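You operate a simulated robot arm through the tools that you are given. There is no shell and no other tool. Be economical: measure what you need, move in short steps, check, and stop when the job is done.

The job below is to be done with a simulated robot arm. You get a single attempt, and the scene is never put back.

JOB
Line up rack three with the pitch gauge and lock the adjuster.
Fine: free the adjuster lever, lay the gauge on the rack joint, turn the knob till it drops, leave it seated.
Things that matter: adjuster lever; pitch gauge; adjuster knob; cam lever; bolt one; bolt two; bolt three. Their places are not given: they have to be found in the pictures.

It is judged by the outcome, as a careful person would: the job done as asked, and still so three seconds after it is handed in. It fails if anything else is knocked over, pushed out of place, dropped, spilled or broken.

ROBOT AND FRAMES
A 6-joint arm with a two-finger parallel gripper, fixed in place. Base frame: the origin is at the foot of the arm, x ahead of it, y to its left, z up; the work surface is at about z = 86.4. Lengths are in cm, angles in rad, forces in N, time in s.
With the tool pointing down near the work surface it reaches from about 26 to 68 cm from the base axis. Its first joint turns from -1.152 to 1.152 rad. Payload 2.9 kg.
Tool frame: the origin (TCP) lies between the finger pads and is the grasp point; the fingertips stand 3 cm ahead of it; z points along the fingers, y is the line along which they close. Largest opening 11 cm; finger width 2, thickness 1; the body of the gripper, 4.8 by 11.2 cm, starts 5.5 cm behind the TCP.
Orientation is that of the tool frame in the base frame, as a unit quaternion [w, x, y, z]. With the fingers straight down and closing along the base's y, the tool's x points along the base's -x, its y along +y and its z along -z.

CONTROLS
- The arm moves only by the tool move_arm. Its argument "rows" is a list that holds one entry, the list of rows, each a list of 6 numbers: the shift along the tool's x, y, z in units of 150 mm (1.0 is 150 mm), then the turn, a rotation vector about the tool's x, y, z in units of 180 degrees (1.0 is 180 degrees). In form: [[[tx, ty, tz, rx, ry, rz], ...]]. A call has 1 to 20 rows; each row is the pose to reach, as a shift and turn from the pose commanded when the call began, along the tool's axes at that moment. "claw" is the finger opening in cm, from 0 to 11, set as the call begins (left out, the last holds). A call with a number of a shift or a turn outside -1 to 1 is refused whole. Each row takes 0.2 s and may step no farther than 5 cm and 0.15 rad from the row before; otherwise, or with a gripper value out of range, the whole call is refused. Where a pose cannot be reached the arm comes as near as it can. A force on the tool above 40 N (or 10 N above the force at the start of the call, whichever is more), or a blocked arm, ends the call early, and 0.2 s more pass. Each finger travels about 10.8 cm/s and halts on what it meets, pressing with about 44 N; the grip force reading is that of the motor and also rises with nothing between the fingers. The clock runs only during rows and for 0.2 s after the last one: add rows that repeat a pose to give the fingers time. The reply holds the time, the measured pose of the TCP, the force on the tool along the base axes, the opening and the grip force, in the units named above and with some noise.
- Cameras (640 x 400 px; columns grow to the right, rows downward): "scene" is fixed at [8.73, 43.97, 139.02]; the picture's right is [-0.67, -0.74, 0.00], its down [-0.37, 0.34, -0.86] and it looks along [0.64, -0.58, -0.50] (base axes); focal length 330 px, centre (320, 200). "wrist" rides on the gripper at [7.2, 1.7, -10.3] in the tool frame; the picture's right is [-0.23, 0.97, 0.00], its down [-0.76, -0.18, -0.62] and it looks along [-0.61, -0.14, 0.78] (tool axes); focal length 222 px, centre (320, 200).
- capture(camera): a new picture of that camera. It takes no simulated time.
- locate(camera, pixels): for up to 12 pixels [column, row] of the newest picture of that camera ("zoom" is the newest enlarged one), the place [x, y, z] in the base frame of the surface seen there, good to about 0.2 cm. It takes no simulated time.
- zoom(camera, box): a new picture of the part [left, top, right, bottom] of that camera's present view, enlarged. It takes no simulated time.
- finish_job(): hands the job in; it is judged then, once.

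Work in short steps. Measure before you move; look again where a grasp or a placing could have gone wrong, and mend it. You have 80 turns and 54 pictures in all, those below and enlarged ones among them. Open the gripper and draw the arm clear of the work before you hand the job in, unless the task says otherwise; then end with one line.

The tools are called after "Request:" as a command line: name --argument value ..., lists and objects as JSON in quotes. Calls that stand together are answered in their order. move_arm: Moves the arm, as the interface text tells. Its arguments: {"type":"object","properties":{"rows":{"type":"array"},"claw":{"type":"number"}},"required":["rows"]} The other tools are called the same way: capture (camera) takes a picture; locate (camera, pixels) gives the place of the surface under pixels of a picture; zoom (camera, box) takes an enlarged picture of a part of a camera's view; finish_job () hands the job in.

At the start:

```text
time: 0.0
tool_pos: [44.08, -8.9, 122.02]
tool_rot: [0.0, 0.0, 1.0, 0.001]
ft_force: [0.0, 0.5, 0.9]
finger_gap: 11.0
finger_force: 0.0
```

scene: 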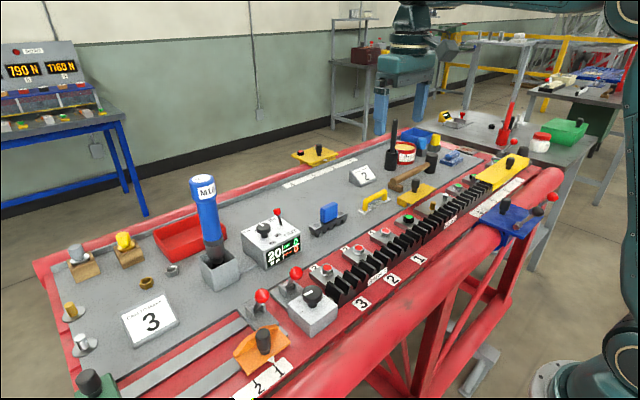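
wrist: 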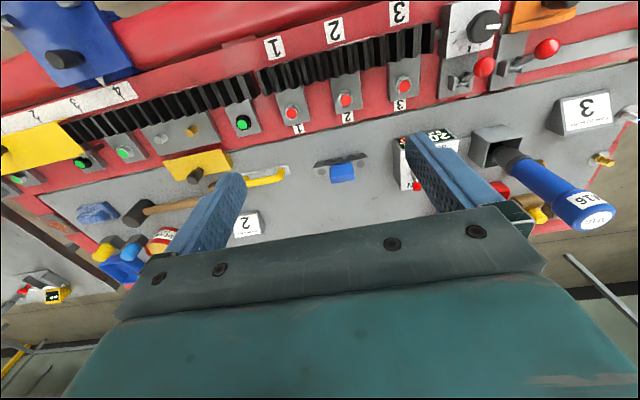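

I'll look closer at the rack, the knob box with red levers, and the possible gauge (blue item with black base near (328,217)).

Request:
zoom --camera "scene" --box '[220, 240, 380, 340]'

Request:
zoom --camera "scene" --box '[230, 170, 430, 295]'

Request:
zoom --camera "wrist" --box '[380, 0, 620, 150]'

```text
4.00 times, centred on (300, 290) of scene
```

zoom: 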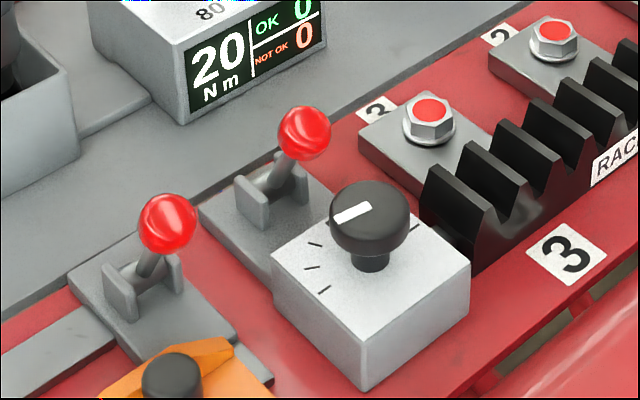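

```text
3.20 times, centred on (330, 232) of scene
```

zoom: 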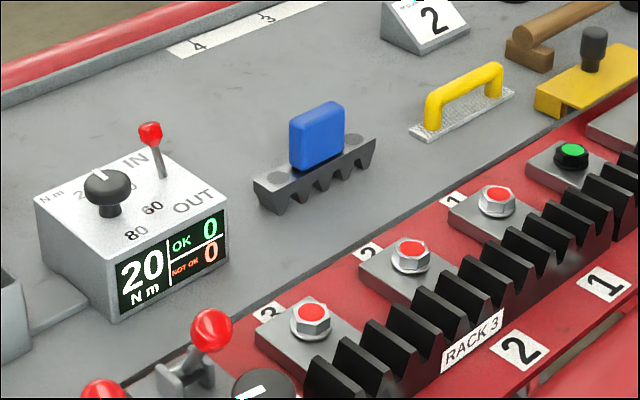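

```text
2.67 times, centred on (500, 75) of wrist
```

zoom: 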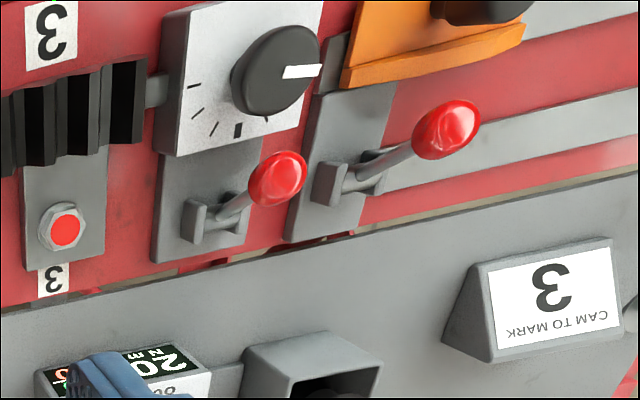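

Gauge is the blue-handled toothed block; adjuster knob box and two red-ball levers are next to rack 3. I'll measure the places in the scene view.

Request:
locate --camera "scene" --pixels '[[329, 206], [330, 213], [314, 230], [344, 217], [311, 292], [313, 299], [296, 272], [262, 296], [287, 287], [312, 318], [334, 290], [410, 250]]'

Request:
zoom --camera "scene" --box '[320, 190, 480, 290]'

Request:
zoom --camera "wrist" --box '[220, 20, 460, 170]'

```text
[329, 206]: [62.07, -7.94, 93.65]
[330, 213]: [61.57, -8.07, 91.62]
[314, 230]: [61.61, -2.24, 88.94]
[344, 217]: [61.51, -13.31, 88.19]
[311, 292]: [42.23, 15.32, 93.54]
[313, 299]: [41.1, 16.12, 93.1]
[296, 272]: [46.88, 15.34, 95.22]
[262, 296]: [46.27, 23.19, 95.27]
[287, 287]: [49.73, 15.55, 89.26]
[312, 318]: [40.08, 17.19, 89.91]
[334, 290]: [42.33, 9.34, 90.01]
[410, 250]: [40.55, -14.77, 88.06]
```

```text
4.00 times, centred on (400, 240) of scene
```

zoom: 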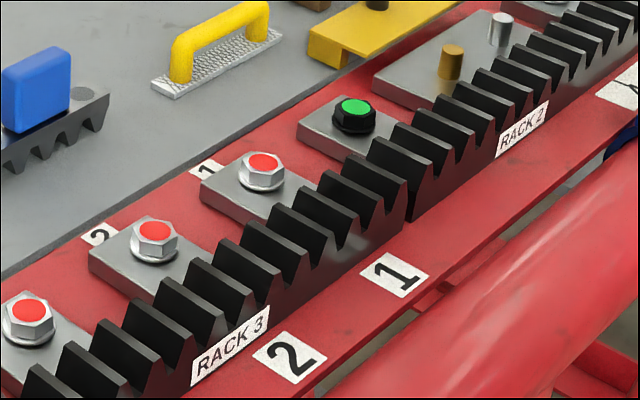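

```text
2.67 times, centred on (340, 95) of wrist
```

zoom: 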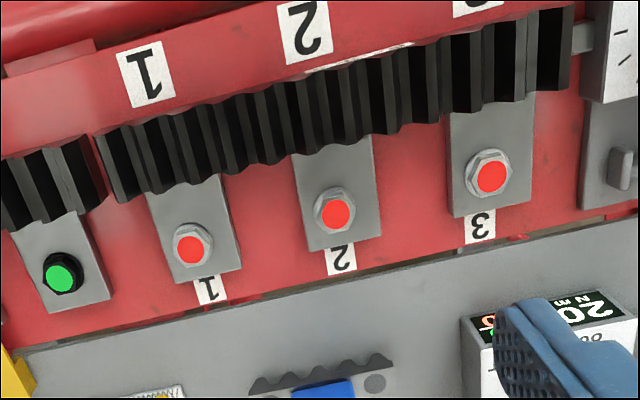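

The joint between rack 2 and rack 3 lies between the green bolt and bolt one, near pixel (425,243). I move the wrist camera nearer over it to measure teeth.

Request:
move_arm --rows '[[[0.13, -0.1, 0.2, 0, 0, 0], [0.26, -0.2, 0.4, 0, 0, 0], [0.4, -0.3, 0.6, 0, 0, 0], [0.53, -0.4, 0.8, 0, 0, 0], [0.67, -0.47, 1.0, 0, 0, 0]]]'

Request:
capture --camera "wrist"

```text
time: 1.2
tool_pos: [34.03, -16.06, 107.13]
tool_rot: [0.0, -0.001, 1.0, 0.0]
ft_force: [-0.1, -1.0, 0.1]
finger_gap: 11.01
finger_force: 0.0
```

```text
46 pictures are left
```

wrist: 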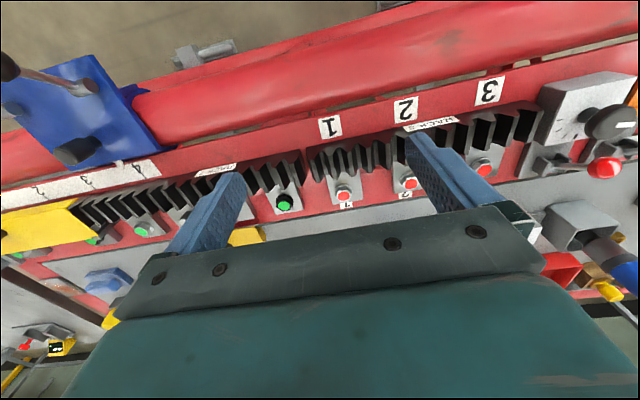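

The joint is at about pixel (307,180), I zoom in on it.

Request:
zoom --camera "wrist" --box '[230, 115, 430, 240]'

```text
3.20 times, centred on (330, 178) of wrist
```

zoom: 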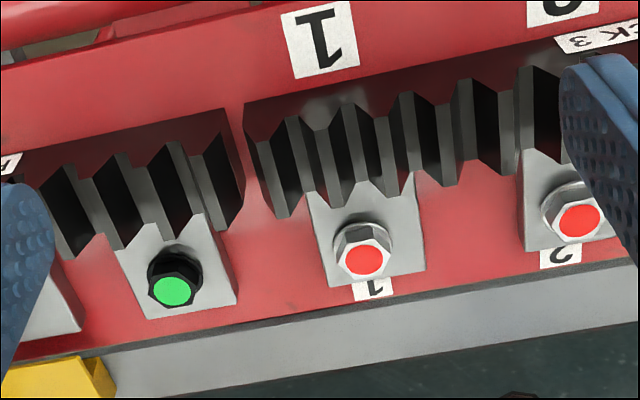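

I sample heights across the teeth.

Request:
locate --camera "zoom" --pixels '[[72, 190], [88, 180], [126, 170], [143, 165], [178, 158], [195, 152], [226, 150], [275, 150], [296, 150], [317, 150], [338, 145], [350, 140]]'

Request:
locate --camera "zoom" --pixels '[[365, 130], [382, 130], [412, 130], [440, 125], [465, 120], [235, 228], [285, 217], [210, 210], [240, 160], [250, 160], [224, 112], [246, 104]]'

```text
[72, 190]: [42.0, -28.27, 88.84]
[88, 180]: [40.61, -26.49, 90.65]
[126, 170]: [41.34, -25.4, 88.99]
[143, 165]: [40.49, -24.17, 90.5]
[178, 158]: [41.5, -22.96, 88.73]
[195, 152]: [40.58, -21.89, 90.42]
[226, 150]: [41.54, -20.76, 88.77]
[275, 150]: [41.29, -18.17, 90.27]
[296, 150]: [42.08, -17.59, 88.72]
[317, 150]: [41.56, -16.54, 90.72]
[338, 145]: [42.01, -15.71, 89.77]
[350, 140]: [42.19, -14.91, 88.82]
```

```text
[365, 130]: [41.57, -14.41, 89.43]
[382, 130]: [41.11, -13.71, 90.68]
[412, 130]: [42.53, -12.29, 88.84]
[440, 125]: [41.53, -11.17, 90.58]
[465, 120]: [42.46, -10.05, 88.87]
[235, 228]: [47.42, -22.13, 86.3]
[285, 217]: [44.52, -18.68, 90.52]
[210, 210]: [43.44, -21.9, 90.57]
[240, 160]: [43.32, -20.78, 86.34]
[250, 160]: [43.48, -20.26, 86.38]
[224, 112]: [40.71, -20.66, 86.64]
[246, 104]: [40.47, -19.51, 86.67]
```

Rack crest pitch ≈2.5 cm; rack 3 is off by ~0.5 cm; joint valley near y≈-20.3. Now I travel to the adjuster to view the levers and knob.

Request:
move_arm --rows '[[[0, 0.25, 0, 0, 0, 0], [0, 0.5, 0, 0, 0, 0], [0, 0.75, 0, 0, 0, 0], [0, 1.0, 0, 0, 0, 0]]]'

Request:
move_arm --rows '[[[0, 0.25, 0, 0, 0, 0], [0, 0.5, 0, 0, 0, 0], [-0.1, 0.75, 0.1, 0, 0, 0], [-0.1, 1.0, 0.2, 0, 0, 0]]]'

Request:
capture --camera "wrist"

```text
time: 2.2
tool_pos: [34.1, -0.84, 107.07]
tool_rot: [0.0, 0.0, 1.0, 0.0]
ft_force: [0.5, 0.6, 0.2]
finger_gap: 11.0
finger_force: 0.1
```

```text
time: 3.2
tool_pos: [35.64, 14.07, 104.03]
tool_rot: [-0.001, 0.001, 1.0, 0.0]
ft_force: [-0.1, -1.3, -0.2]
finger_gap: 11.0
finger_force: 0.0
```

```text
44 pictures are left
```

wrist: 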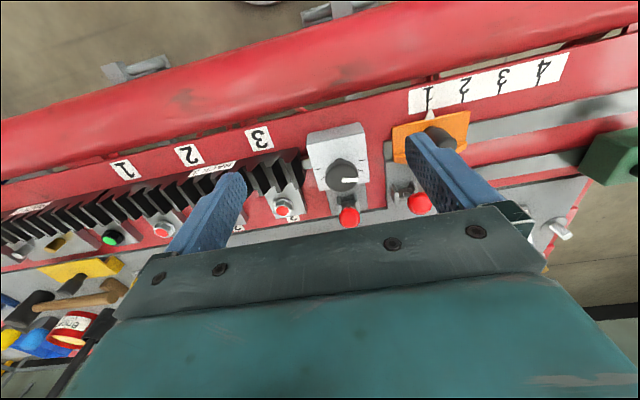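

I zoom on the knob (343,175) and adjuster lever (349,218).

Request:
zoom --camera "wrist" --box '[280, 110, 456, 220]'

Request:
zoom --camera "wrist" --box '[310, 150, 390, 230]'

Request:
zoom --camera "scene" --box '[246, 250, 346, 330]'

```text
3.64 times, centred on (368, 165) of wrist
```

zoom: 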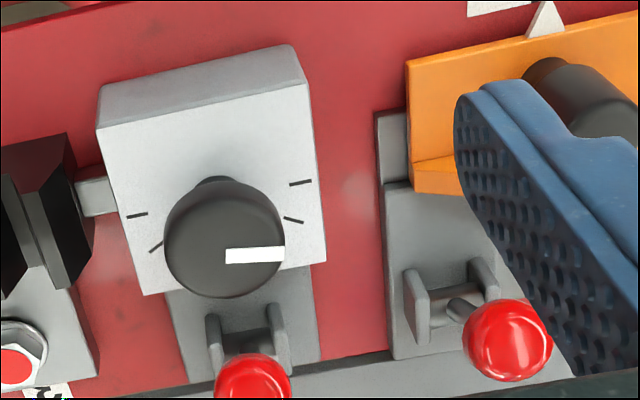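

```text
5.00 times, centred on (350, 190) of wrist
```

zoom: 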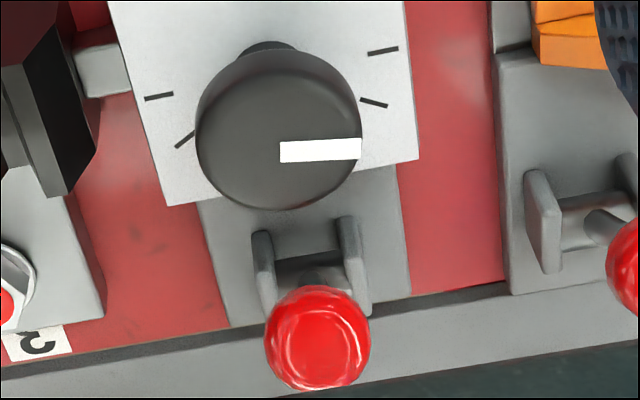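

```text
5.00 times, centred on (296, 290) of scene
```

zoom: 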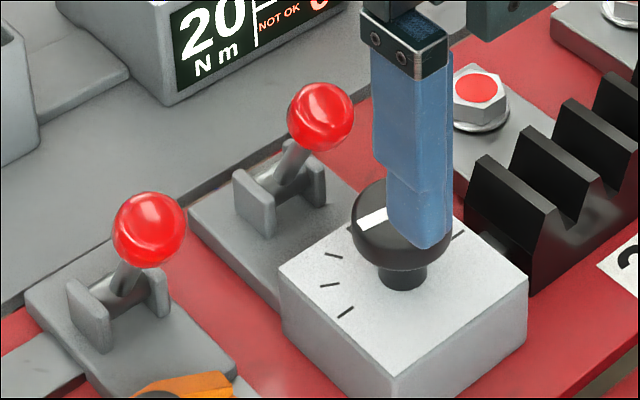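

I locate the ball, ears and knob positions precisely.

Request:
locate --camera "zoom" --pixels '[[320, 112], [320, 140], [265, 200], [295, 175], [285, 180], [240, 195], [235, 240], [148, 230], [95, 310], [125, 275], [400, 275], [375, 215]]'

Request:
locate --camera "wrist" --pixels '[[349, 215], [349, 221], [338, 201], [353, 199], [346, 207], [346, 176], [330, 176], [356, 174], [343, 164], [420, 203], [325, 183], [348, 186]]'

```text
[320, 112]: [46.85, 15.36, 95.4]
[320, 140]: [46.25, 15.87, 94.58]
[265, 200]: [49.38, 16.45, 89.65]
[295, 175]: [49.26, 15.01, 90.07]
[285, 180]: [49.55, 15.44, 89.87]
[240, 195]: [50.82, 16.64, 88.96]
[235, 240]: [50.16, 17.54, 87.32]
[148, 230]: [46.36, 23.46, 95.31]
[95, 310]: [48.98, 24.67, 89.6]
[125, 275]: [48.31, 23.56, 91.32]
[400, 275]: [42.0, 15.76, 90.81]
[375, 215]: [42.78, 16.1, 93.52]
```

```text
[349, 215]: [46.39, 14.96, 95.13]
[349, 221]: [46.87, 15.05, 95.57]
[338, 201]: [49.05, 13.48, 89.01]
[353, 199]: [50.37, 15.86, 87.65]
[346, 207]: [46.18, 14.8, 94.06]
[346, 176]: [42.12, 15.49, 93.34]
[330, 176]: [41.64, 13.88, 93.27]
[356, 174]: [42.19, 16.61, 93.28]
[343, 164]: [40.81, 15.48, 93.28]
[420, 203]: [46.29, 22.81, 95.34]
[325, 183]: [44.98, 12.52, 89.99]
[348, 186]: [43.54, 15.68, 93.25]
```

Adjuster lever pivots about y; ball near (47,15,94.7) leaning toward the knob with the pivot near (49.8,15,89). I'll go with closed fingers between knob and ball, above knob height.

Request:
move_arm --rows '[[[-0.2, 0.06, 0, 0, 0, 0], [-0.4, 0.06, 0, 0, 0, 0], [-0.6, 0.06, 0, 0, 0, 0], [-0.6, 0.06, 0.2, 0, 0, 0], [-0.6, 0.06, 0.35, 0, 0, 0], [-0.6, 0.06, 0.42, 0, 0, 0]]]' --claw 0

Request:
zoom --camera "scene" --box '[246, 230, 366, 326]'

```text
time: 4.6
tool_pos: [44.39, 14.67, 97.8]
tool_rot: [0.0, -0.001, 1.0, 0.0]
ft_force: [0.0, -0.6, -1.2]
finger_gap: 0.0
finger_force: 37.8
```

```text
4.17 times, centred on (306, 278) of scene
```

zoom: 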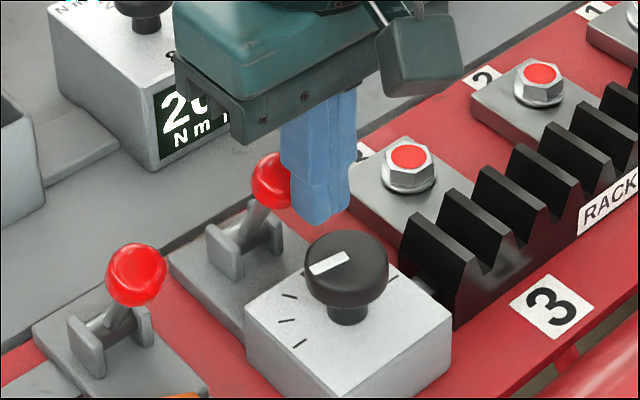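

Fingers are between knob and ball. I lower 0.5 cm and push the ball in +x in small steps.

Request:
move_arm --rows '[[[0, 0.02, 0.035, 0, 0, 0], [-0.05, 0.02, 0.035, 0, 0, 0], [-0.1, 0.02, 0.035, 0, 0, 0], [-0.15, 0.02, 0.035, 0, 0, 0], [-0.2, 0.02, 0.035, 0, 0, 0], [-0.25, 0.02, 0.035, 0, 0, 0], [-0.3, 0.02, 0.035, 0, 0, 0], [-0.35, 0.02, 0.035, 0, 0, 0]]]'

Request:
zoom --camera "scene" --box '[246, 230, 366, 326]'

```text
time: 6.4
tool_pos: [49.71, 15.12, 97.28]
tool_rot: [-0.001, 0.0, 1.0, -0.001]
ft_force: [0.5, 0.2, 0.1]
finger_gap: 0.0
finger_force: 37.9
```

```text
4.17 times, centred on (306, 278) of scene
```

zoom: 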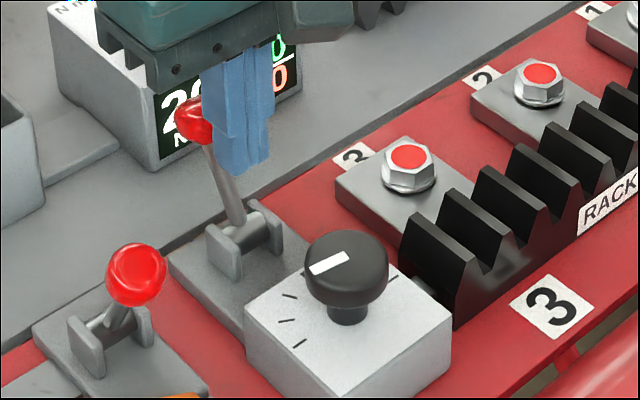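

The lever has swung over with no resistance now; I push a bit further to feel the stop.

Request:
move_arm --rows '[[[-0.04, 0, 0, 0, 0, 0], [-0.08, 0, 0, 0, 0, 0], [-0.12, 0, 0, 0, 0, 0], [-0.16, 0, 0, 0, 0, 0]]]'

Request:
zoom --camera "scene" --box '[246, 230, 366, 326]'

```text
time: 7.4
tool_pos: [51.07, 15.25, 97.1]
tool_rot: [-0.013, -0.003, 1.0, -0.002]
ft_force: [-12.2, 0.1, 3.3]
finger_gap: 0.0
finger_force: 37.5
stopped in row 4: the force on the tool passed its limit (the readings are from after the stop); the commanded pose is now the measured one
```

```text
4.17 times, centred on (306, 278) of scene
```

zoom: 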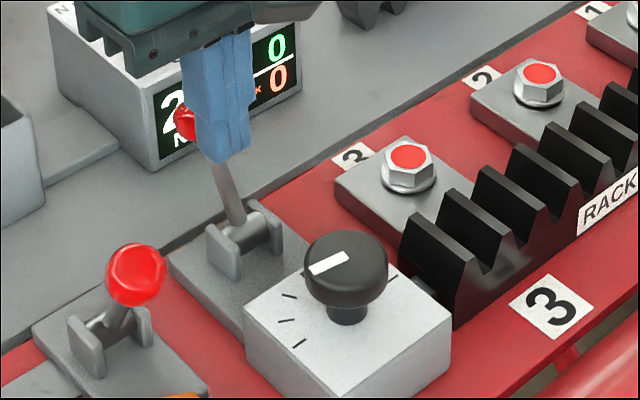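

At the stop (12 N): lever freed. Back off, rise, correct the small tilt, then head to view the gauge.

Request:
move_arm --rows '[[[0.07, 0, 0, -0.0013, -0.0083, 0.002], [0.1, 0, -0.27, -0.0013, -0.0083, 0.002], [0.1, 0, -0.55, -0.0013, -0.0083, 0.002], [0.1, -0.3, -0.55, -0.0013, -0.0083, 0.002], [0.1, -0.6, -0.55, -0.0013, -0.0083, 0.002], [0.1, -0.9, -0.55, -0.0013, -0.0083, 0.002]]]' --claw 11

Request:
move_arm --rows '[[[0, -0.27, 0, 0, 0, 0], [0.0, -0.54, 0, 0, 0, 0]]]'

Request:
zoom --camera "scene" --box '[246, 250, 346, 330]'

Request:
capture --camera "wrist"

```text
time: 8.8
tool_pos: [50.19, 1.57, 105.48]
tool_rot: [0.003, 0.0, 1.0, 0.0]
ft_force: [-0.3, 0.1, 0.4]
finger_gap: 10.99
finger_force: 0.0
```

```text
time: 9.4
tool_pos: [50.29, -6.61, 105.36]
tool_rot: [0.003, 0.0, 1.0, 0.0]
ft_force: [-0.3, -0.5, 0.4]
finger_gap: 11.0
finger_force: 0.0
```

```text
5.00 times, centred on (296, 290) of scene
```

zoom: 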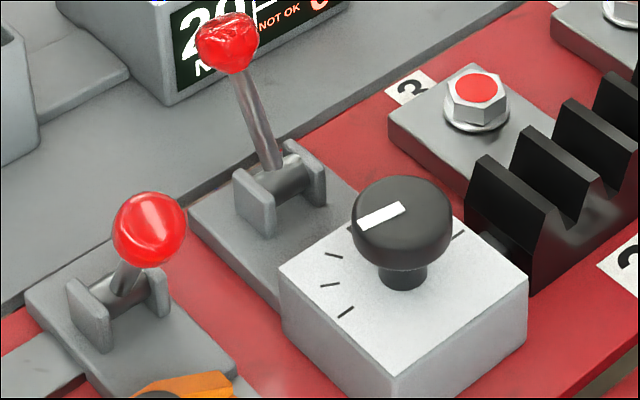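

```text
36 pictures are left
```

wrist: 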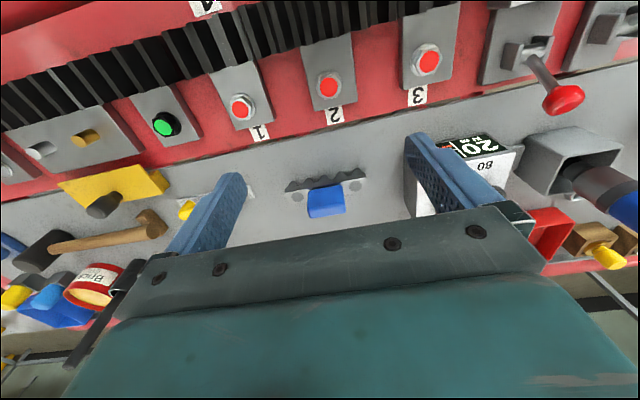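

Lever stays freed. Now zoom on the gauge at (325,192).

Request:
zoom --camera "wrist" --box '[270, 160, 380, 230]'

Request:
locate --camera "wrist" --pixels '[[287, 185], [364, 179], [310, 215], [344, 212], [308, 192], [342, 187], [326, 210], [326, 200], [297, 197], [355, 187], [325, 184]]'

Request:
zoom --camera "scene" --box '[290, 190, 370, 240]'

```text
5.71 times, centred on (325, 195) of wrist
```

zoom: 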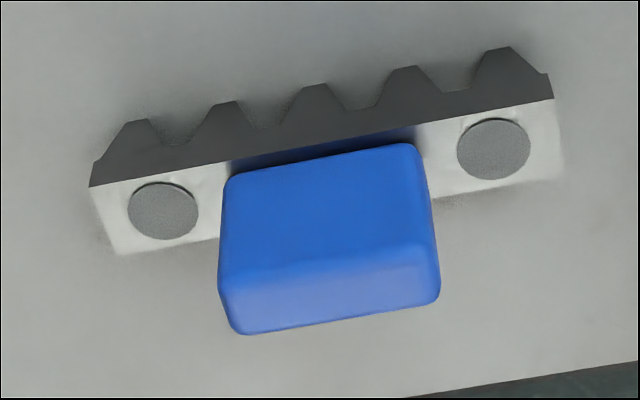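

```text
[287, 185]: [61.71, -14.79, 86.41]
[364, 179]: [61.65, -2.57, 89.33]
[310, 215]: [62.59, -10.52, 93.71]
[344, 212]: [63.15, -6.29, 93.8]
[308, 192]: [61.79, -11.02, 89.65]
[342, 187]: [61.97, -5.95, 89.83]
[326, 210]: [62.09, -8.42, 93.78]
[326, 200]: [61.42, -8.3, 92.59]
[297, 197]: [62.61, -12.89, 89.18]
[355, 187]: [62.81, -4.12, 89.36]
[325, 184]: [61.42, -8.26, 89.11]
```

```text
8.00 times, centred on (330, 215) of scene
```

zoom: 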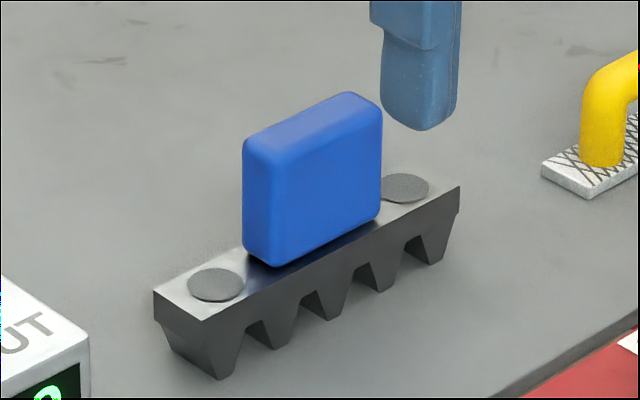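

Gauge: handle centre ≈(62.3,-8.35), top z 93.8, body top 89.4, five teeth. I move over it with opening 8 and descend partway.

Request:
move_arm --rows '[[[-0.27, -0.04, 0, 0, 0.002, 0], [-0.54, -0.08, 0, 0, 0.002, 0], [-0.805, -0.115, 0, 0, 0.002, 0], [-0.805, -0.115, 0.25, 0, 0.002, 0], [-0.805, -0.115, 0.5, 0, 0.002, 0]]]' --claw 8

Request:
zoom --camera "scene" --box '[270, 160, 390, 240]'

```text
time: 10.6
tool_pos: [62.05, -7.87, 98.06]
tool_rot: [0.0, -0.001, 1.0, 0.0]
ft_force: [0.0, 0.3, 0.4]
finger_gap: 7.98
finger_force: 0.1
```

```text
5.00 times, centred on (330, 200) of scene
```

zoom: 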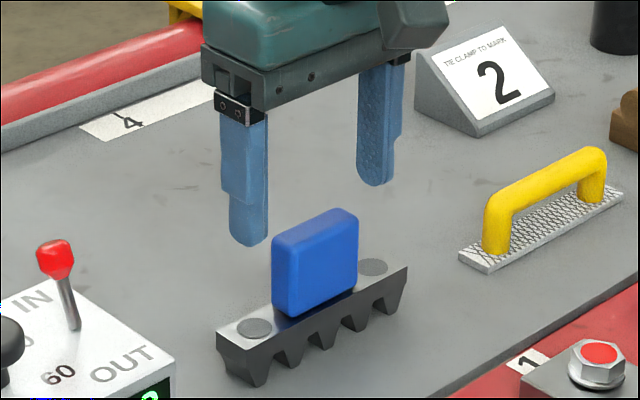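

The reading lags a bit; I hold a moment and then recheck the pose.

Request:
move_arm --rows '[[[0, 0, 0, 0, 0, 0], [0, 0, 0, 0, 0, 0]]]'

```text
time: 11.2
tool_pos: [62.08, -7.83, 98.12]
tool_rot: [0.0, 0.0, 1.0, 0.001]
ft_force: [0.5, 0.3, 0.8]
finger_gap: 7.98
finger_force: 0.0
```

Correct by the measured offset and descend to z≈93, then close.

Request:
move_arm --rows '[[[-0.015, -0.033, 0, 0, 0, 0], [-0.015, -0.033, 0.12, 0, 0, 0], [-0.015, -0.033, 0.24, 0, 0, 0], [-0.015, -0.033, 0.34, 0, 0, 0], [-0.015, -0.033, 0.34, 0, 0, 0]]]'

Request:
zoom --camera "scene" --box '[290, 180, 370, 240]'

```text
time: 12.4
tool_pos: [62.43, -8.41, 92.84]
tool_rot: [-0.001, 0.0, 1.0, 0.001]
ft_force: [-0.5, 0.2, 0.3]
finger_gap: 8.0
finger_force: 0.0
```

```text
6.67 times, centred on (330, 210) of scene
```

zoom: 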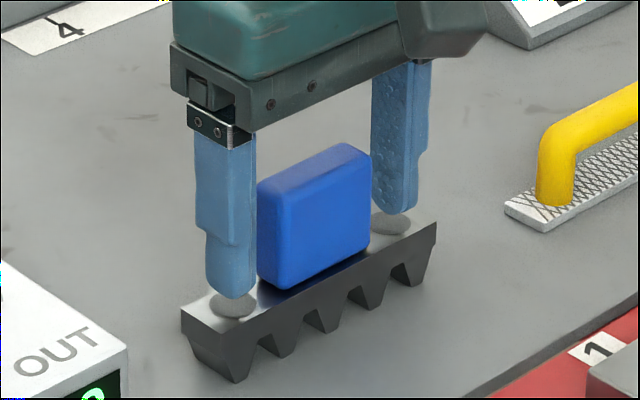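

Well placed around the handle; I close the fingers and lift slightly.

Request:
move_arm --rows '[[[0, 0, 0, 0, 0, 0], [0, 0, 0, 0, 0, 0], [0, 0, 0, 0, 0, 0]]]' --claw 0

Request:
move_arm --rows '[[[0, 0, -0.15, 0, 0, 0], [0, 0, -0.4, 0, 0, 0], [0, 0, -0.6, 0, 0, 0], [0, 0, -0.6, 0, 0, 0]]]'

Request:
zoom --camera "scene" --box '[270, 140, 390, 230]'

```text
time: 13.2
tool_pos: [62.46, -8.5, 93.06]
tool_rot: [-0.002, 0.0, 1.0, 0.0]
ft_force: [0.2, 0.1, -0.3]
finger_gap: 5.19
finger_force: 43.9
```

```text
time: 14.2
tool_pos: [62.49, -8.38, 101.94]
tool_rot: [-0.001, 0.0, 1.0, 0.0]
ft_force: [0.6, -0.4, -4.0]
finger_gap: 5.17
finger_force: 44.3
```

```text
4.44 times, centred on (330, 185) of scene
```

zoom: 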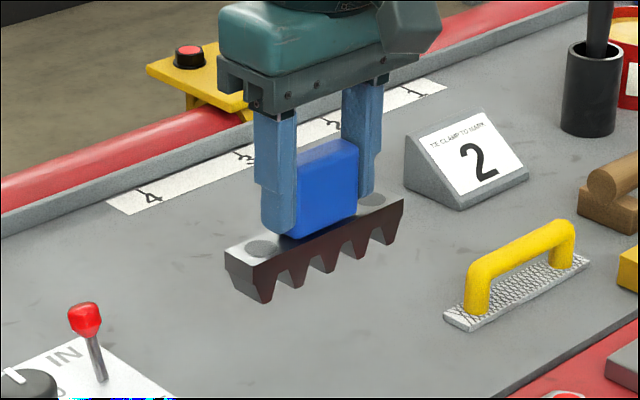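

Held well (grip 5.2 cm). Before moving I measure the rack joint in the scene view.

Request:
zoom --camera "scene" --box '[380, 200, 470, 270]'

```text
5.71 times, centred on (425, 235) of scene
```

zoom: 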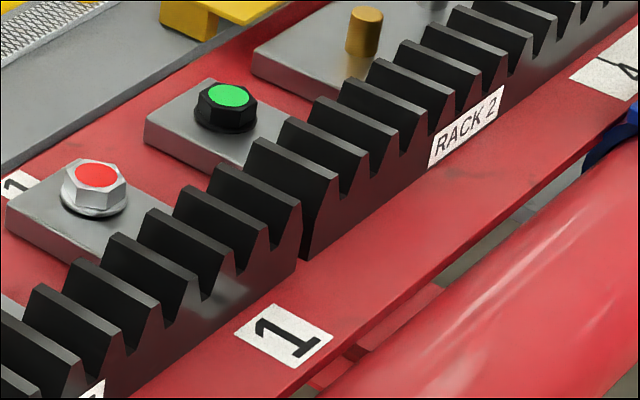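

Request:
locate --camera "zoom" --pixels '[[222, 171], [292, 206], [187, 193], [258, 231], [153, 216], [222, 255], [259, 145], [331, 178], [290, 124], [360, 155], [321, 103], [391, 131]]'

Request:
locate --camera "zoom" --pixels '[[300, 245], [312, 240], [276, 190], [254, 208], [220, 230], [311, 163], [342, 138], [372, 117], [272, 248], [238, 275], [346, 198], [376, 172]]'

```text
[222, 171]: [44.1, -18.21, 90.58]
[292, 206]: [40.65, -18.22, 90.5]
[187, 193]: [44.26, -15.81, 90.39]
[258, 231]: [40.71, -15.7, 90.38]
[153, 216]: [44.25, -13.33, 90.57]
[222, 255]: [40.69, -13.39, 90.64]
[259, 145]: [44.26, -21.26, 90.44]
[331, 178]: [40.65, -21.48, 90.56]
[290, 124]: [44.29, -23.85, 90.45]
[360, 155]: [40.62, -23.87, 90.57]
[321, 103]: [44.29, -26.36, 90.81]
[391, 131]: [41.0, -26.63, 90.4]
```

```text
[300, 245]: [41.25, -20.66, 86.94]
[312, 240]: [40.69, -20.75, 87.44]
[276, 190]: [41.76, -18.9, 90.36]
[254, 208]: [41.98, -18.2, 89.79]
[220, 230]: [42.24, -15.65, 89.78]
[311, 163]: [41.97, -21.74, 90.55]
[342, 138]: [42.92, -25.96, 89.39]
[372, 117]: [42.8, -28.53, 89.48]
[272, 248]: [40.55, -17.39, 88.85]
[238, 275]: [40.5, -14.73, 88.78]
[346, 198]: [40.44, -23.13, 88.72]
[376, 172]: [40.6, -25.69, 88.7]
```

Rack x-range 40.5–44.4, rack-2 valleys ≈ -22.9/-25.4, joint valley ≈ -20.4. I carry the gauge above the joint: TCP (42.5,-20.4).

Request:
move_arm --rows '[[[0.22, -0.13, 0, 0, 0, 0], [0.44, -0.26, 0, 0, 0, 0], [0.67, -0.4, 0, 0, 0, 0]]]'

Request:
move_arm --rows '[[[0.22, -0.13, 0, 0, 0, 0], [0.44, -0.26, 0, 0, 0, 0], [0.66, -0.4, 0, 0, 0, 0], [0.66, -0.4, 0, 0, 0, 0]]]'

```text
time: 15.0
tool_pos: [52.36, -14.55, 101.92]
tool_rot: [0.001, 0.0, 1.0, 0.0]
ft_force: [-0.1, -0.1, -4.6]
finger_gap: 5.18
finger_force: 43.9
```

```text
time: 16.0
tool_pos: [42.56, -20.94, 101.87]
tool_rot: [0.001, 0.001, 1.0, 0.001]
ft_force: [-0.8, 0.5, -3.9]
finger_gap: 5.2
finger_force: 43.9
```

Shift +0.5 cm in y and lower so the teeth are just above the rack (TCP z≈98), then look.

Request:
move_arm --rows '[[[0, 0.034, 0.12, 0, 0, 0], [0, 0.034, 0.255, 0, 0, 0], [0, 0.034, 0.255, 0, 0, 0]]]'

Request:
zoom --camera "scene" --box '[380, 190, 470, 270]'

Request:
zoom --camera "wrist" --box '[220, 100, 420, 240]'

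```text
time: 16.8
tool_pos: [42.4, -20.23, 98.07]
tool_rot: [0.0, 0.0, 1.0, 0.0]
ft_force: [-0.5, -0.6, -3.9]
finger_gap: 5.17
finger_force: 44.1
```

```text
5.00 times, centred on (425, 230) of scene
```

zoom: 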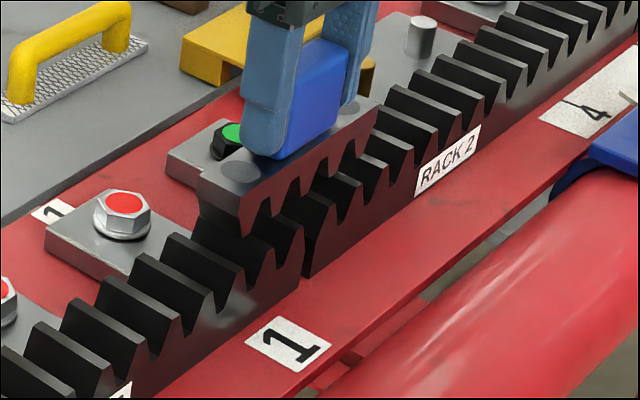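

```text
2.86 times, centred on (320, 170) of wrist
```

zoom: 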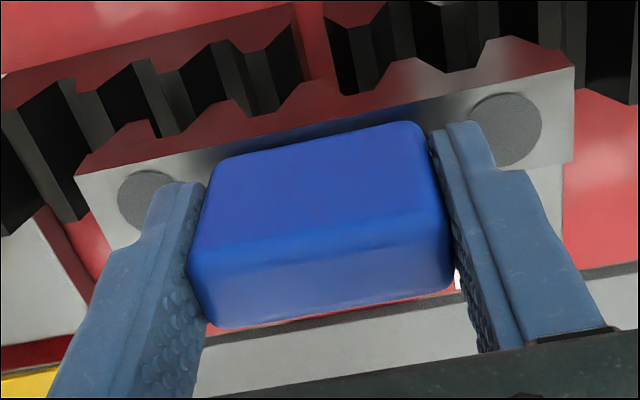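

I compare gauge tooth y with rack valleys by locating points on both.

Request:
locate --camera "zoom" --pixels '[[135, 125], [225, 103], [318, 83], [408, 62], [505, 40], [80, 175], [574, 68], [200, 190], [445, 150], [320, 100], [300, 5], [325, 15]]'

Request:
locate --camera "wrist" --pixels '[[267, 144], [299, 136], [331, 129], [363, 122], [397, 115], [292, 120], [283, 124], [262, 136], [305, 113], [343, 109], [350, 113], [369, 105]]'

```text
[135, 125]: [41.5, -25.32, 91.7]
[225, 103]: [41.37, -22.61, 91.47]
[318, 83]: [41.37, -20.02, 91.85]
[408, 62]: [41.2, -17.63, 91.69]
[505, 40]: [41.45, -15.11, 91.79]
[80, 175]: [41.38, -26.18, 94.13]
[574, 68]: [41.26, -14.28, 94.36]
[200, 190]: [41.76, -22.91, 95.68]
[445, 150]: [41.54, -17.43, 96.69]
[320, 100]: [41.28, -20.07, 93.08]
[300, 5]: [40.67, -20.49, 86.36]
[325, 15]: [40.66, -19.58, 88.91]
```

```text
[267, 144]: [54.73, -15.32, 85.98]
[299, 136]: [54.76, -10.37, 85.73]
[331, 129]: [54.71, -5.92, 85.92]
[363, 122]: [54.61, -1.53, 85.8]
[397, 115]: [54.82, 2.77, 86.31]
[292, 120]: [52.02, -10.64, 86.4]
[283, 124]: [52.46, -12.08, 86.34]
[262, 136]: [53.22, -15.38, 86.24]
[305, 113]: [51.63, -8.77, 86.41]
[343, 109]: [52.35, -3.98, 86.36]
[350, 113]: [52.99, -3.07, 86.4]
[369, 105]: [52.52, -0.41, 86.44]
```

Request:
locate --camera "zoom" --pixels '[[75, 85], [100, 100], [120, 90], [140, 68], [160, 90], [195, 80], [215, 50], [235, 75], [265, 60], [290, 30], [345, 40], [383, 12]]'

```text
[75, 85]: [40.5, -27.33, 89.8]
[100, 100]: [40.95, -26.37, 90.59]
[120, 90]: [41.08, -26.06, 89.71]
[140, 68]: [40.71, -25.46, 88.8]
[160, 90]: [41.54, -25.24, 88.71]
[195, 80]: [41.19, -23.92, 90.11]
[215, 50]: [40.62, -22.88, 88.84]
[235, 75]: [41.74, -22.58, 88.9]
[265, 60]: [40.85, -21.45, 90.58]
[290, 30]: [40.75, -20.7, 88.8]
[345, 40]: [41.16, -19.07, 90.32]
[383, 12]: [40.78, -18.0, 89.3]
```

Gauge teeth (-25.3,-22.6,-20.0) match rack-2 valleys (-25.3,-22.75,-20.25) within 0.15; shift -0.12 and lower slowly.

Request:
move_arm --rows '[[[0, -0.008, 0.03, 0, 0, 0], [0, -0.008, 0.06, 0, 0, 0], [0, -0.008, 0.09, 0, 0, 0], [0, -0.008, 0.11, 0, 0, 0]]]'

```text
time: 17.8
tool_pos: [42.53, -20.23, 96.45]
tool_rot: [-0.001, 0.0, 1.0, 0.001]
ft_force: [0.0, 0.4, -4.1]
finger_gap: 5.2
finger_force: 43.9
```

No contact yet; continue in 0.15 cm steps.

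Request:
move_arm --rows '[[[0, 0, 0.01, 0, 0, 0], [0, 0, 0.02, 0, 0, 0], [0, 0, 0.03, 0, 0, 0]]]'

Request:
zoom --camera "scene" --box '[380, 190, 470, 270]'

```text
time: 18.6
tool_pos: [42.44, -20.15, 96.26]
tool_rot: [0.001, 0.0, 1.0, 0.0]
ft_force: [0.6, -0.3, -4.1]
finger_gap: 5.2
finger_force: 44.2
```

```text
5.00 times, centred on (425, 230) of scene
```

zoom: 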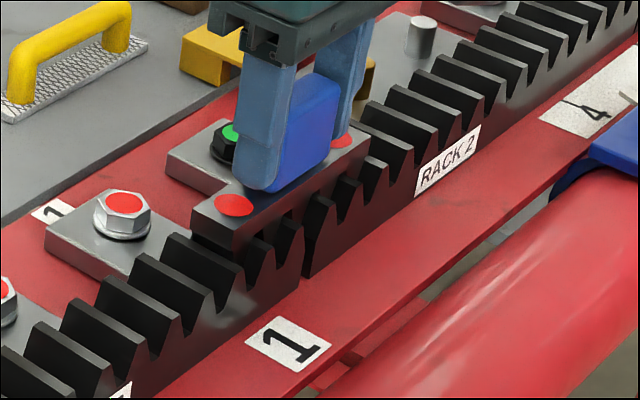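

The gauge's lamps now show red (recognised on the joint, not in pitch). Continue lowering to contact.

Request:
move_arm --rows '[[[0, 0, 0.01, 0, 0, 0], [0, 0, 0.02, 0, 0, 0], [0, 0, 0.03, 0, 0, 0]]]'

```text
time: 19.4
tool_pos: [42.63, -20.18, 95.87]
tool_rot: [0.002, 0.001, 1.0, -0.002]
ft_force: [-1.2, -3.9, 18.3]
finger_gap: 5.17
finger_force: 44.1
```

Contact felt (≈22 N) at z≈95.9. Ease 0.05 cm and open the fingers.

Request:
move_arm --rows '[[[0, 0, -0.004, 0, 0, 0], [0, 0, -0.008, 0, 0, 0], [0, 0, -0.008, 0, 0, 0]]]'

Request:
move_arm --rows '[[[0, 0, 0, 0, 0, 0], [0, 0, 0, 0, 0, 0], [0, 0, -0.1, 0, 0, 0], [0, 0, -0.35, 0, 0, 0], [0, 0, -0.6, 0, 0, 0]]]' --claw 8

Request:
zoom --camera "scene" --box '[380, 190, 470, 270]'

```text
time: 20.2
tool_pos: [42.67, -20.25, 95.75]
tool_rot: [0.001, 0.001, 1.0, -0.001]
ft_force: [4.8, -14.8, 6.6]
finger_gap: 5.19
finger_force: 43.8
```

```text
time: 21.4
tool_pos: [42.71, -20.36, 104.7]
tool_rot: [-0.001, 0.0, 1.0, 0.0]
ft_force: [0.3, -0.2, 0.3]
finger_gap: 8.01
finger_force: 0.0
```

```text
5.00 times, centred on (425, 230) of scene
```

zoom: 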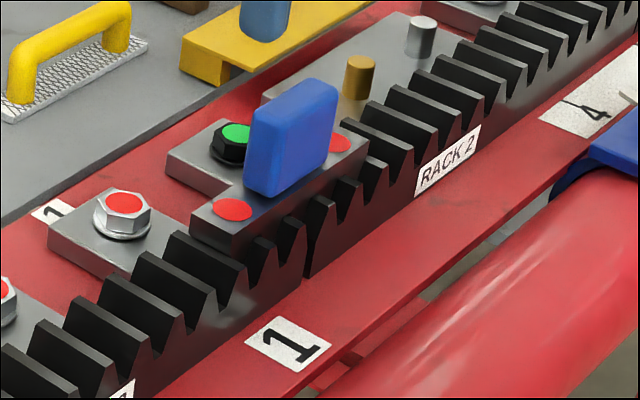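

Gauge stays on the joint with red lamps. Now go to the knob (≈42.2,15.4).

Request:
move_arm --rows '[[[0, 0.3, 0, 0, 0, 0], [0, 0.6, 0, 0, 0, 0], [0, 0.8, 0, 0, 0, 0], [0, 1.0, 0, 0, 0, 0]]]' --claw 7

Request:
move_arm --rows '[[[0.0, 0.3, 0, 0, 0, 0], [0.03, 0.6, 0, 0, 0, 0], [0.03, 0.8, 0, 0, 0, 0], [0.03, 1.0, 0, 0, 0, 0]]]'

Request:
move_arm --rows '[[[0.0, 0.2, 0, 0, 0, 0], [0.0, 0.38, 0.0, 0, 0, 0], [0, 0.38, 0, 0, 0, 0]]]'

Request:
capture --camera "wrist"

```text
time: 22.4
tool_pos: [42.68, -4.97, 104.71]
tool_rot: [-0.001, -0.001, 1.0, 0.001]
ft_force: [-0.1, 0.4, -0.4]
finger_gap: 7.0
finger_force: 0.0
```

```text
time: 23.4
tool_pos: [42.2, 9.92, 104.83]
tool_rot: [0.0, 0.0, 1.0, 0.001]
ft_force: [0.0, 0.3, -0.1]
finger_gap: 7.03
finger_force: 0.1
```

```text
time: 24.2
tool_pos: [42.21, 15.68, 104.79]
tool_rot: [0.0, 0.0, 1.0, 0.001]
ft_force: [-0.3, -0.1, 1.2]
finger_gap: 7.02
finger_force: 0.0
```

```text
25 pictures are left
```

wrist: 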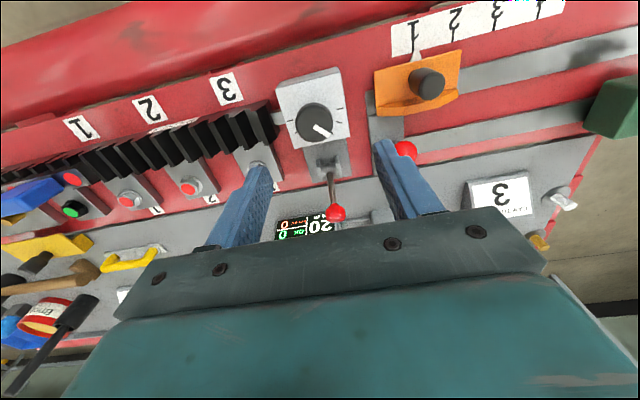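

The knob pointer has turned clockwise a bit with the rack moving -y, so clockwise (seen from above) closes the joint. I measure the knob centre.

Request:
locate --camera "wrist" --pixels '[[298, 122], [332, 120], [314, 105], [316, 136], [315, 121], [305, 110], [325, 133], [285, 105], [340, 95]]'

Request:
zoom --camera "wrist" --box '[265, 70, 365, 150]'

```text
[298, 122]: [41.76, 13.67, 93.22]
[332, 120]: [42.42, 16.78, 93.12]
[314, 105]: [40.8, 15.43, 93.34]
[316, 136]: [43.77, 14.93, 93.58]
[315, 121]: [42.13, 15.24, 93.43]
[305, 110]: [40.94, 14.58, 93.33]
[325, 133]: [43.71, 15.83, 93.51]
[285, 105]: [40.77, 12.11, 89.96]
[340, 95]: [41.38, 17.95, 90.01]
```

```text
5.00 times, centred on (315, 110) of wrist
```

zoom: 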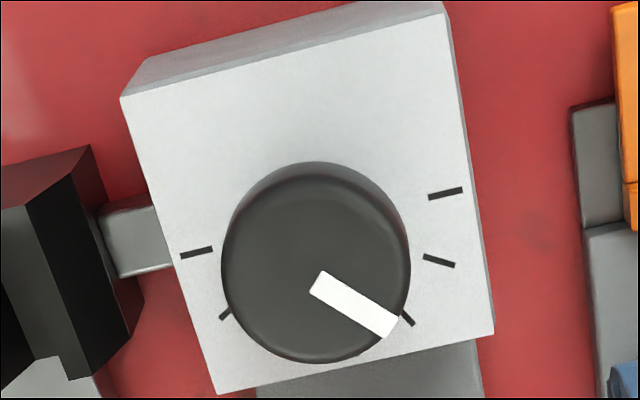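

Knob centre ≈(42.25,15.25), radius ≈1.65, top 93.4. I descend around it with opening 5.5, to tip height 91.4.

Request:
move_arm --rows '[[[0, -0.027, 0.2, 0, 0, 0], [0, -0.027, 0.4, 0, 0, 0], [0, -0.027, 0.55, 0, 0, 0], [0, -0.027, 0.69, 0, 0, 0], [0, -0.027, 0.69, 0, 0, 0]]]' --claw 5.5

Request:
zoom --camera "scene" --box '[256, 245, 376, 335]'

```text
time: 25.4
tool_pos: [42.27, 15.27, 94.23]
tool_rot: [0.001, 0.0, 1.0, 0.0]
ft_force: [-0.3, 0.2, 0.5]
finger_gap: 5.49
finger_force: 0.0
```

```text
4.44 times, centred on (316, 290) of scene
```

zoom: 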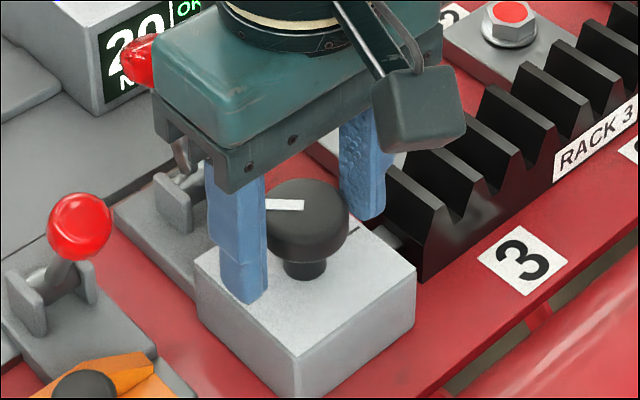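

Fingers straddle the knob. Close the grip, then turn a little clockwise (+ about tool z).

Request:
move_arm --rows '[[[0, 0, 0, 0, 0, 0], [0, 0, 0, 0, 0, 0], [0, 0, 0, 0, 0, 0]]]' --claw 0

Request:
move_arm --rows '[[[0, 0, 0, 0, 0, 0.02], [0, 0, 0, 0, 0, 0.04], [0, 0, 0, 0, 0, 0.06], [0, 0, 0, 0, 0, 0.06]]]'

Request:
zoom --camera "scene" --box '[380, 190, 470, 270]'

```text
time: 26.2
tool_pos: [42.23, 15.03, 94.33]
tool_rot: [-0.001, 0.003, 1.0, -0.002]
ft_force: [1.5, -20.6, -1.4]
finger_gap: 3.69
finger_force: 45.0
```

```text
time: 27.2
tool_pos: [42.23, 15.02, 94.22]
tool_rot: [0.001, 0.096, 0.995, 0.001]
ft_force: [9.6, -16.5, -9.0]
finger_gap: 3.71
finger_force: 45.2
```

```text
5.00 times, centred on (425, 230) of scene
```

zoom: 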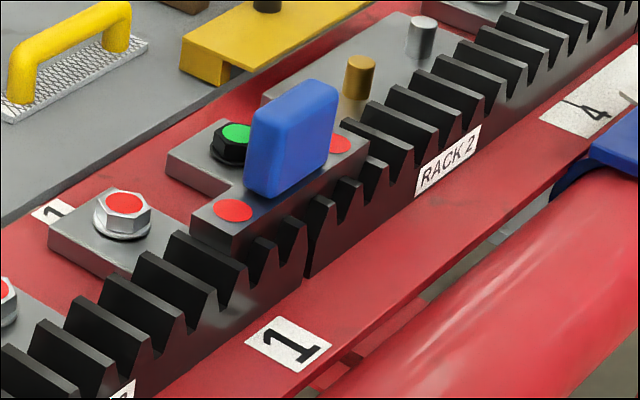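

Small progress (lamps still red, joint gap slightly narrower). Knob centre seems 0.2 cm nearer -y; I relieve that and turn further.

Request:
move_arm --rows '[[[0, -0.012, 0, 0, 0, 0], [0, -0.012, 0, 0, 0, 0.02], [0, -0.012, 0, 0, 0, 0.04], [0, -0.012, 0, 0, 0, 0.06], [0, -0.012, 0, 0, 0, 0.08], [0, -0.012, 0, 0, 0, 0.08]]]'

Request:
zoom --camera "scene" --box '[380, 190, 470, 270]'

```text
time: 28.6
tool_pos: [42.1, 15.05, 94.36]
tool_rot: [0.002, 0.217, 0.976, 0.003]
ft_force: [24.8, 15.3, -13.3]
finger_gap: 3.74
finger_force: 45.0
```

```text
5.00 times, centred on (425, 230) of scene
```

zoom: 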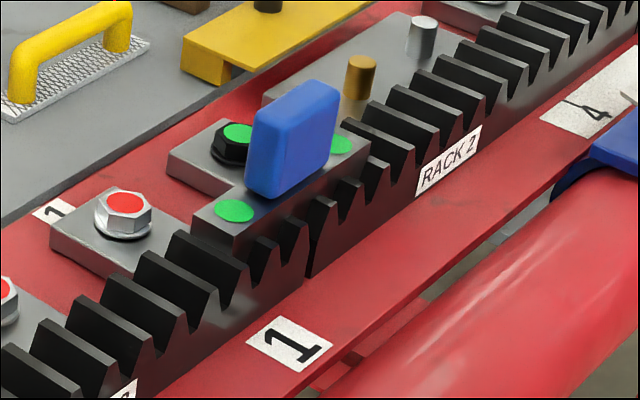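

Lamps turned green. I check the seating height of the gauge top and the crest positions.

Request:
locate --camera "zoom" --pixels '[[233, 211], [341, 146], [238, 258], [205, 230], [365, 165], [300, 98], [175, 237], [246, 272], [142, 255], [347, 124], [410, 150], [373, 105]]'

Request:
zoom --camera "scene" --box '[410, 215, 450, 255]'

```text
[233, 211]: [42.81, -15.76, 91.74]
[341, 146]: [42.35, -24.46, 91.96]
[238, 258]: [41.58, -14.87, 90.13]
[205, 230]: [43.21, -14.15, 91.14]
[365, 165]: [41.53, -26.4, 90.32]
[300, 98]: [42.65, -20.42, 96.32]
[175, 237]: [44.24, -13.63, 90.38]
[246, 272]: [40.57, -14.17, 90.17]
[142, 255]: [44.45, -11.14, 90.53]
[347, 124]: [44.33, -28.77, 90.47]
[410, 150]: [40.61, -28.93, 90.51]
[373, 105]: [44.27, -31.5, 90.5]
```

```text
10.00 times, centred on (430, 235) of scene
```

zoom: 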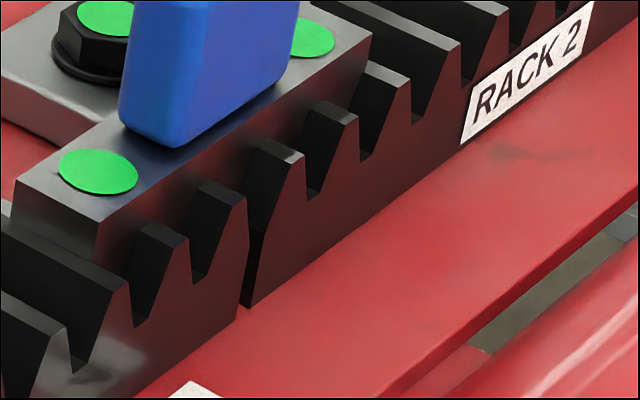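

Gauge top ≈91.85, i.e. fully down, crest spacing across the joint ≈6 pitches. I relieve the side force and turn a hair more to be inside the green range, then check.

Request:
move_arm --rows '[[[-0.009, 0.013, 0, 0, 0, 0], [-0.009, 0.013, 0, 0, 0, 0.01], [-0.009, 0.013, 0, 0, 0, 0.01]]]'

Request:
zoom --camera "scene" --box '[410, 215, 450, 255]'

```text
time: 29.4
tool_pos: [42.3, 15.18, 94.44]
tool_rot: [0.0, 0.233, 0.973, 0.0]
ft_force: [8.0, 11.2, -3.8]
finger_gap: 3.72
finger_force: 45.0
```

```text
10.00 times, centred on (430, 235) of scene
```

zoom: 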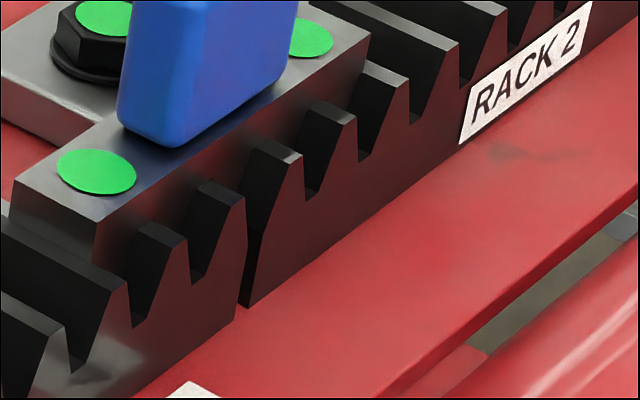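

Still green. Release the knob and rise, unrotate at height, then check.

Request:
move_arm --rows '[[[0, 0, 0, 0, 0, 0], [0, 0, 0, 0, 0, 0], [0, 0, -0.15, 0, 0, 0], [0, 0, -0.4, 0, 0, 0], [0, 0, -0.7, 0, 0, -0.02], [0, 0, -0.7, 0, 0, -0.06], [0, 0, -0.7, 0, 0, -0.1], [0, 0, -0.7, 0, 0, -0.14], [0, 0, -0.7, 0, 0, -0.15]]]' --claw 5.5

Request:
zoom --camera "scene" --box '[240, 180, 470, 330]'

```text
time: 31.4
tool_pos: [42.29, 15.08, 104.74]
tool_rot: [0.0, -0.001, 1.0, 0.0]
ft_force: [0.7, 0.8, 0.2]
finger_gap: 5.49
finger_force: 0.0
```

```text
2.67 times, centred on (355, 255) of scene
```

zoom: 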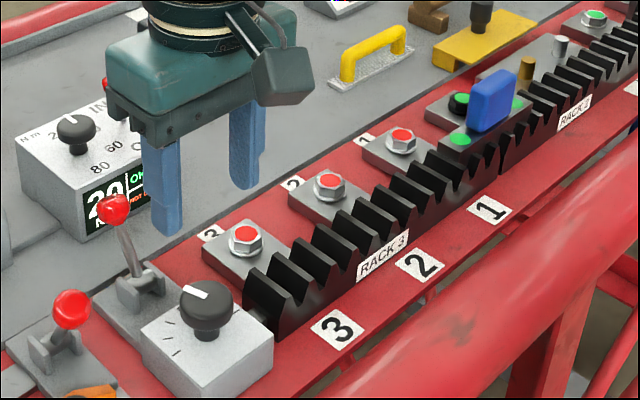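

Lamps stay green. Now locate the lever ball and the tall tool near it before locking.

Request:
capture --camera "scene"

Request:
locate --camera "scene" --pixels '[[283, 257], [282, 260], [203, 185], [217, 230], [218, 265], [263, 228], [287, 275], [290, 284]]'

```text
17 pictures are left
```

scene: 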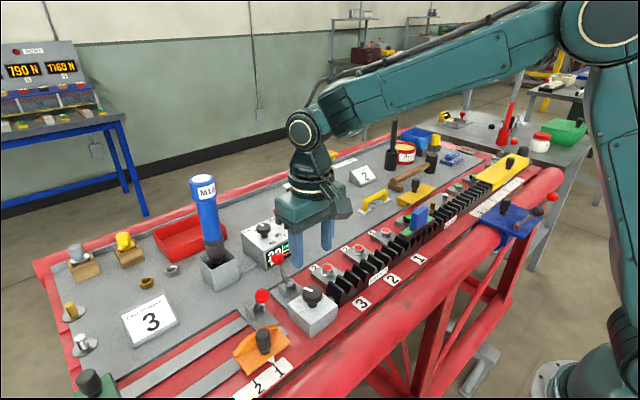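

```text
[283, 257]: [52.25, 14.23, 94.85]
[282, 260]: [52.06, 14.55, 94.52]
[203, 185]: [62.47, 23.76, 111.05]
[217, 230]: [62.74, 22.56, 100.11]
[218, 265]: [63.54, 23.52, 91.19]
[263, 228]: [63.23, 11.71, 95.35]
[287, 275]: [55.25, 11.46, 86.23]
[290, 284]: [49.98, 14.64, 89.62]
```

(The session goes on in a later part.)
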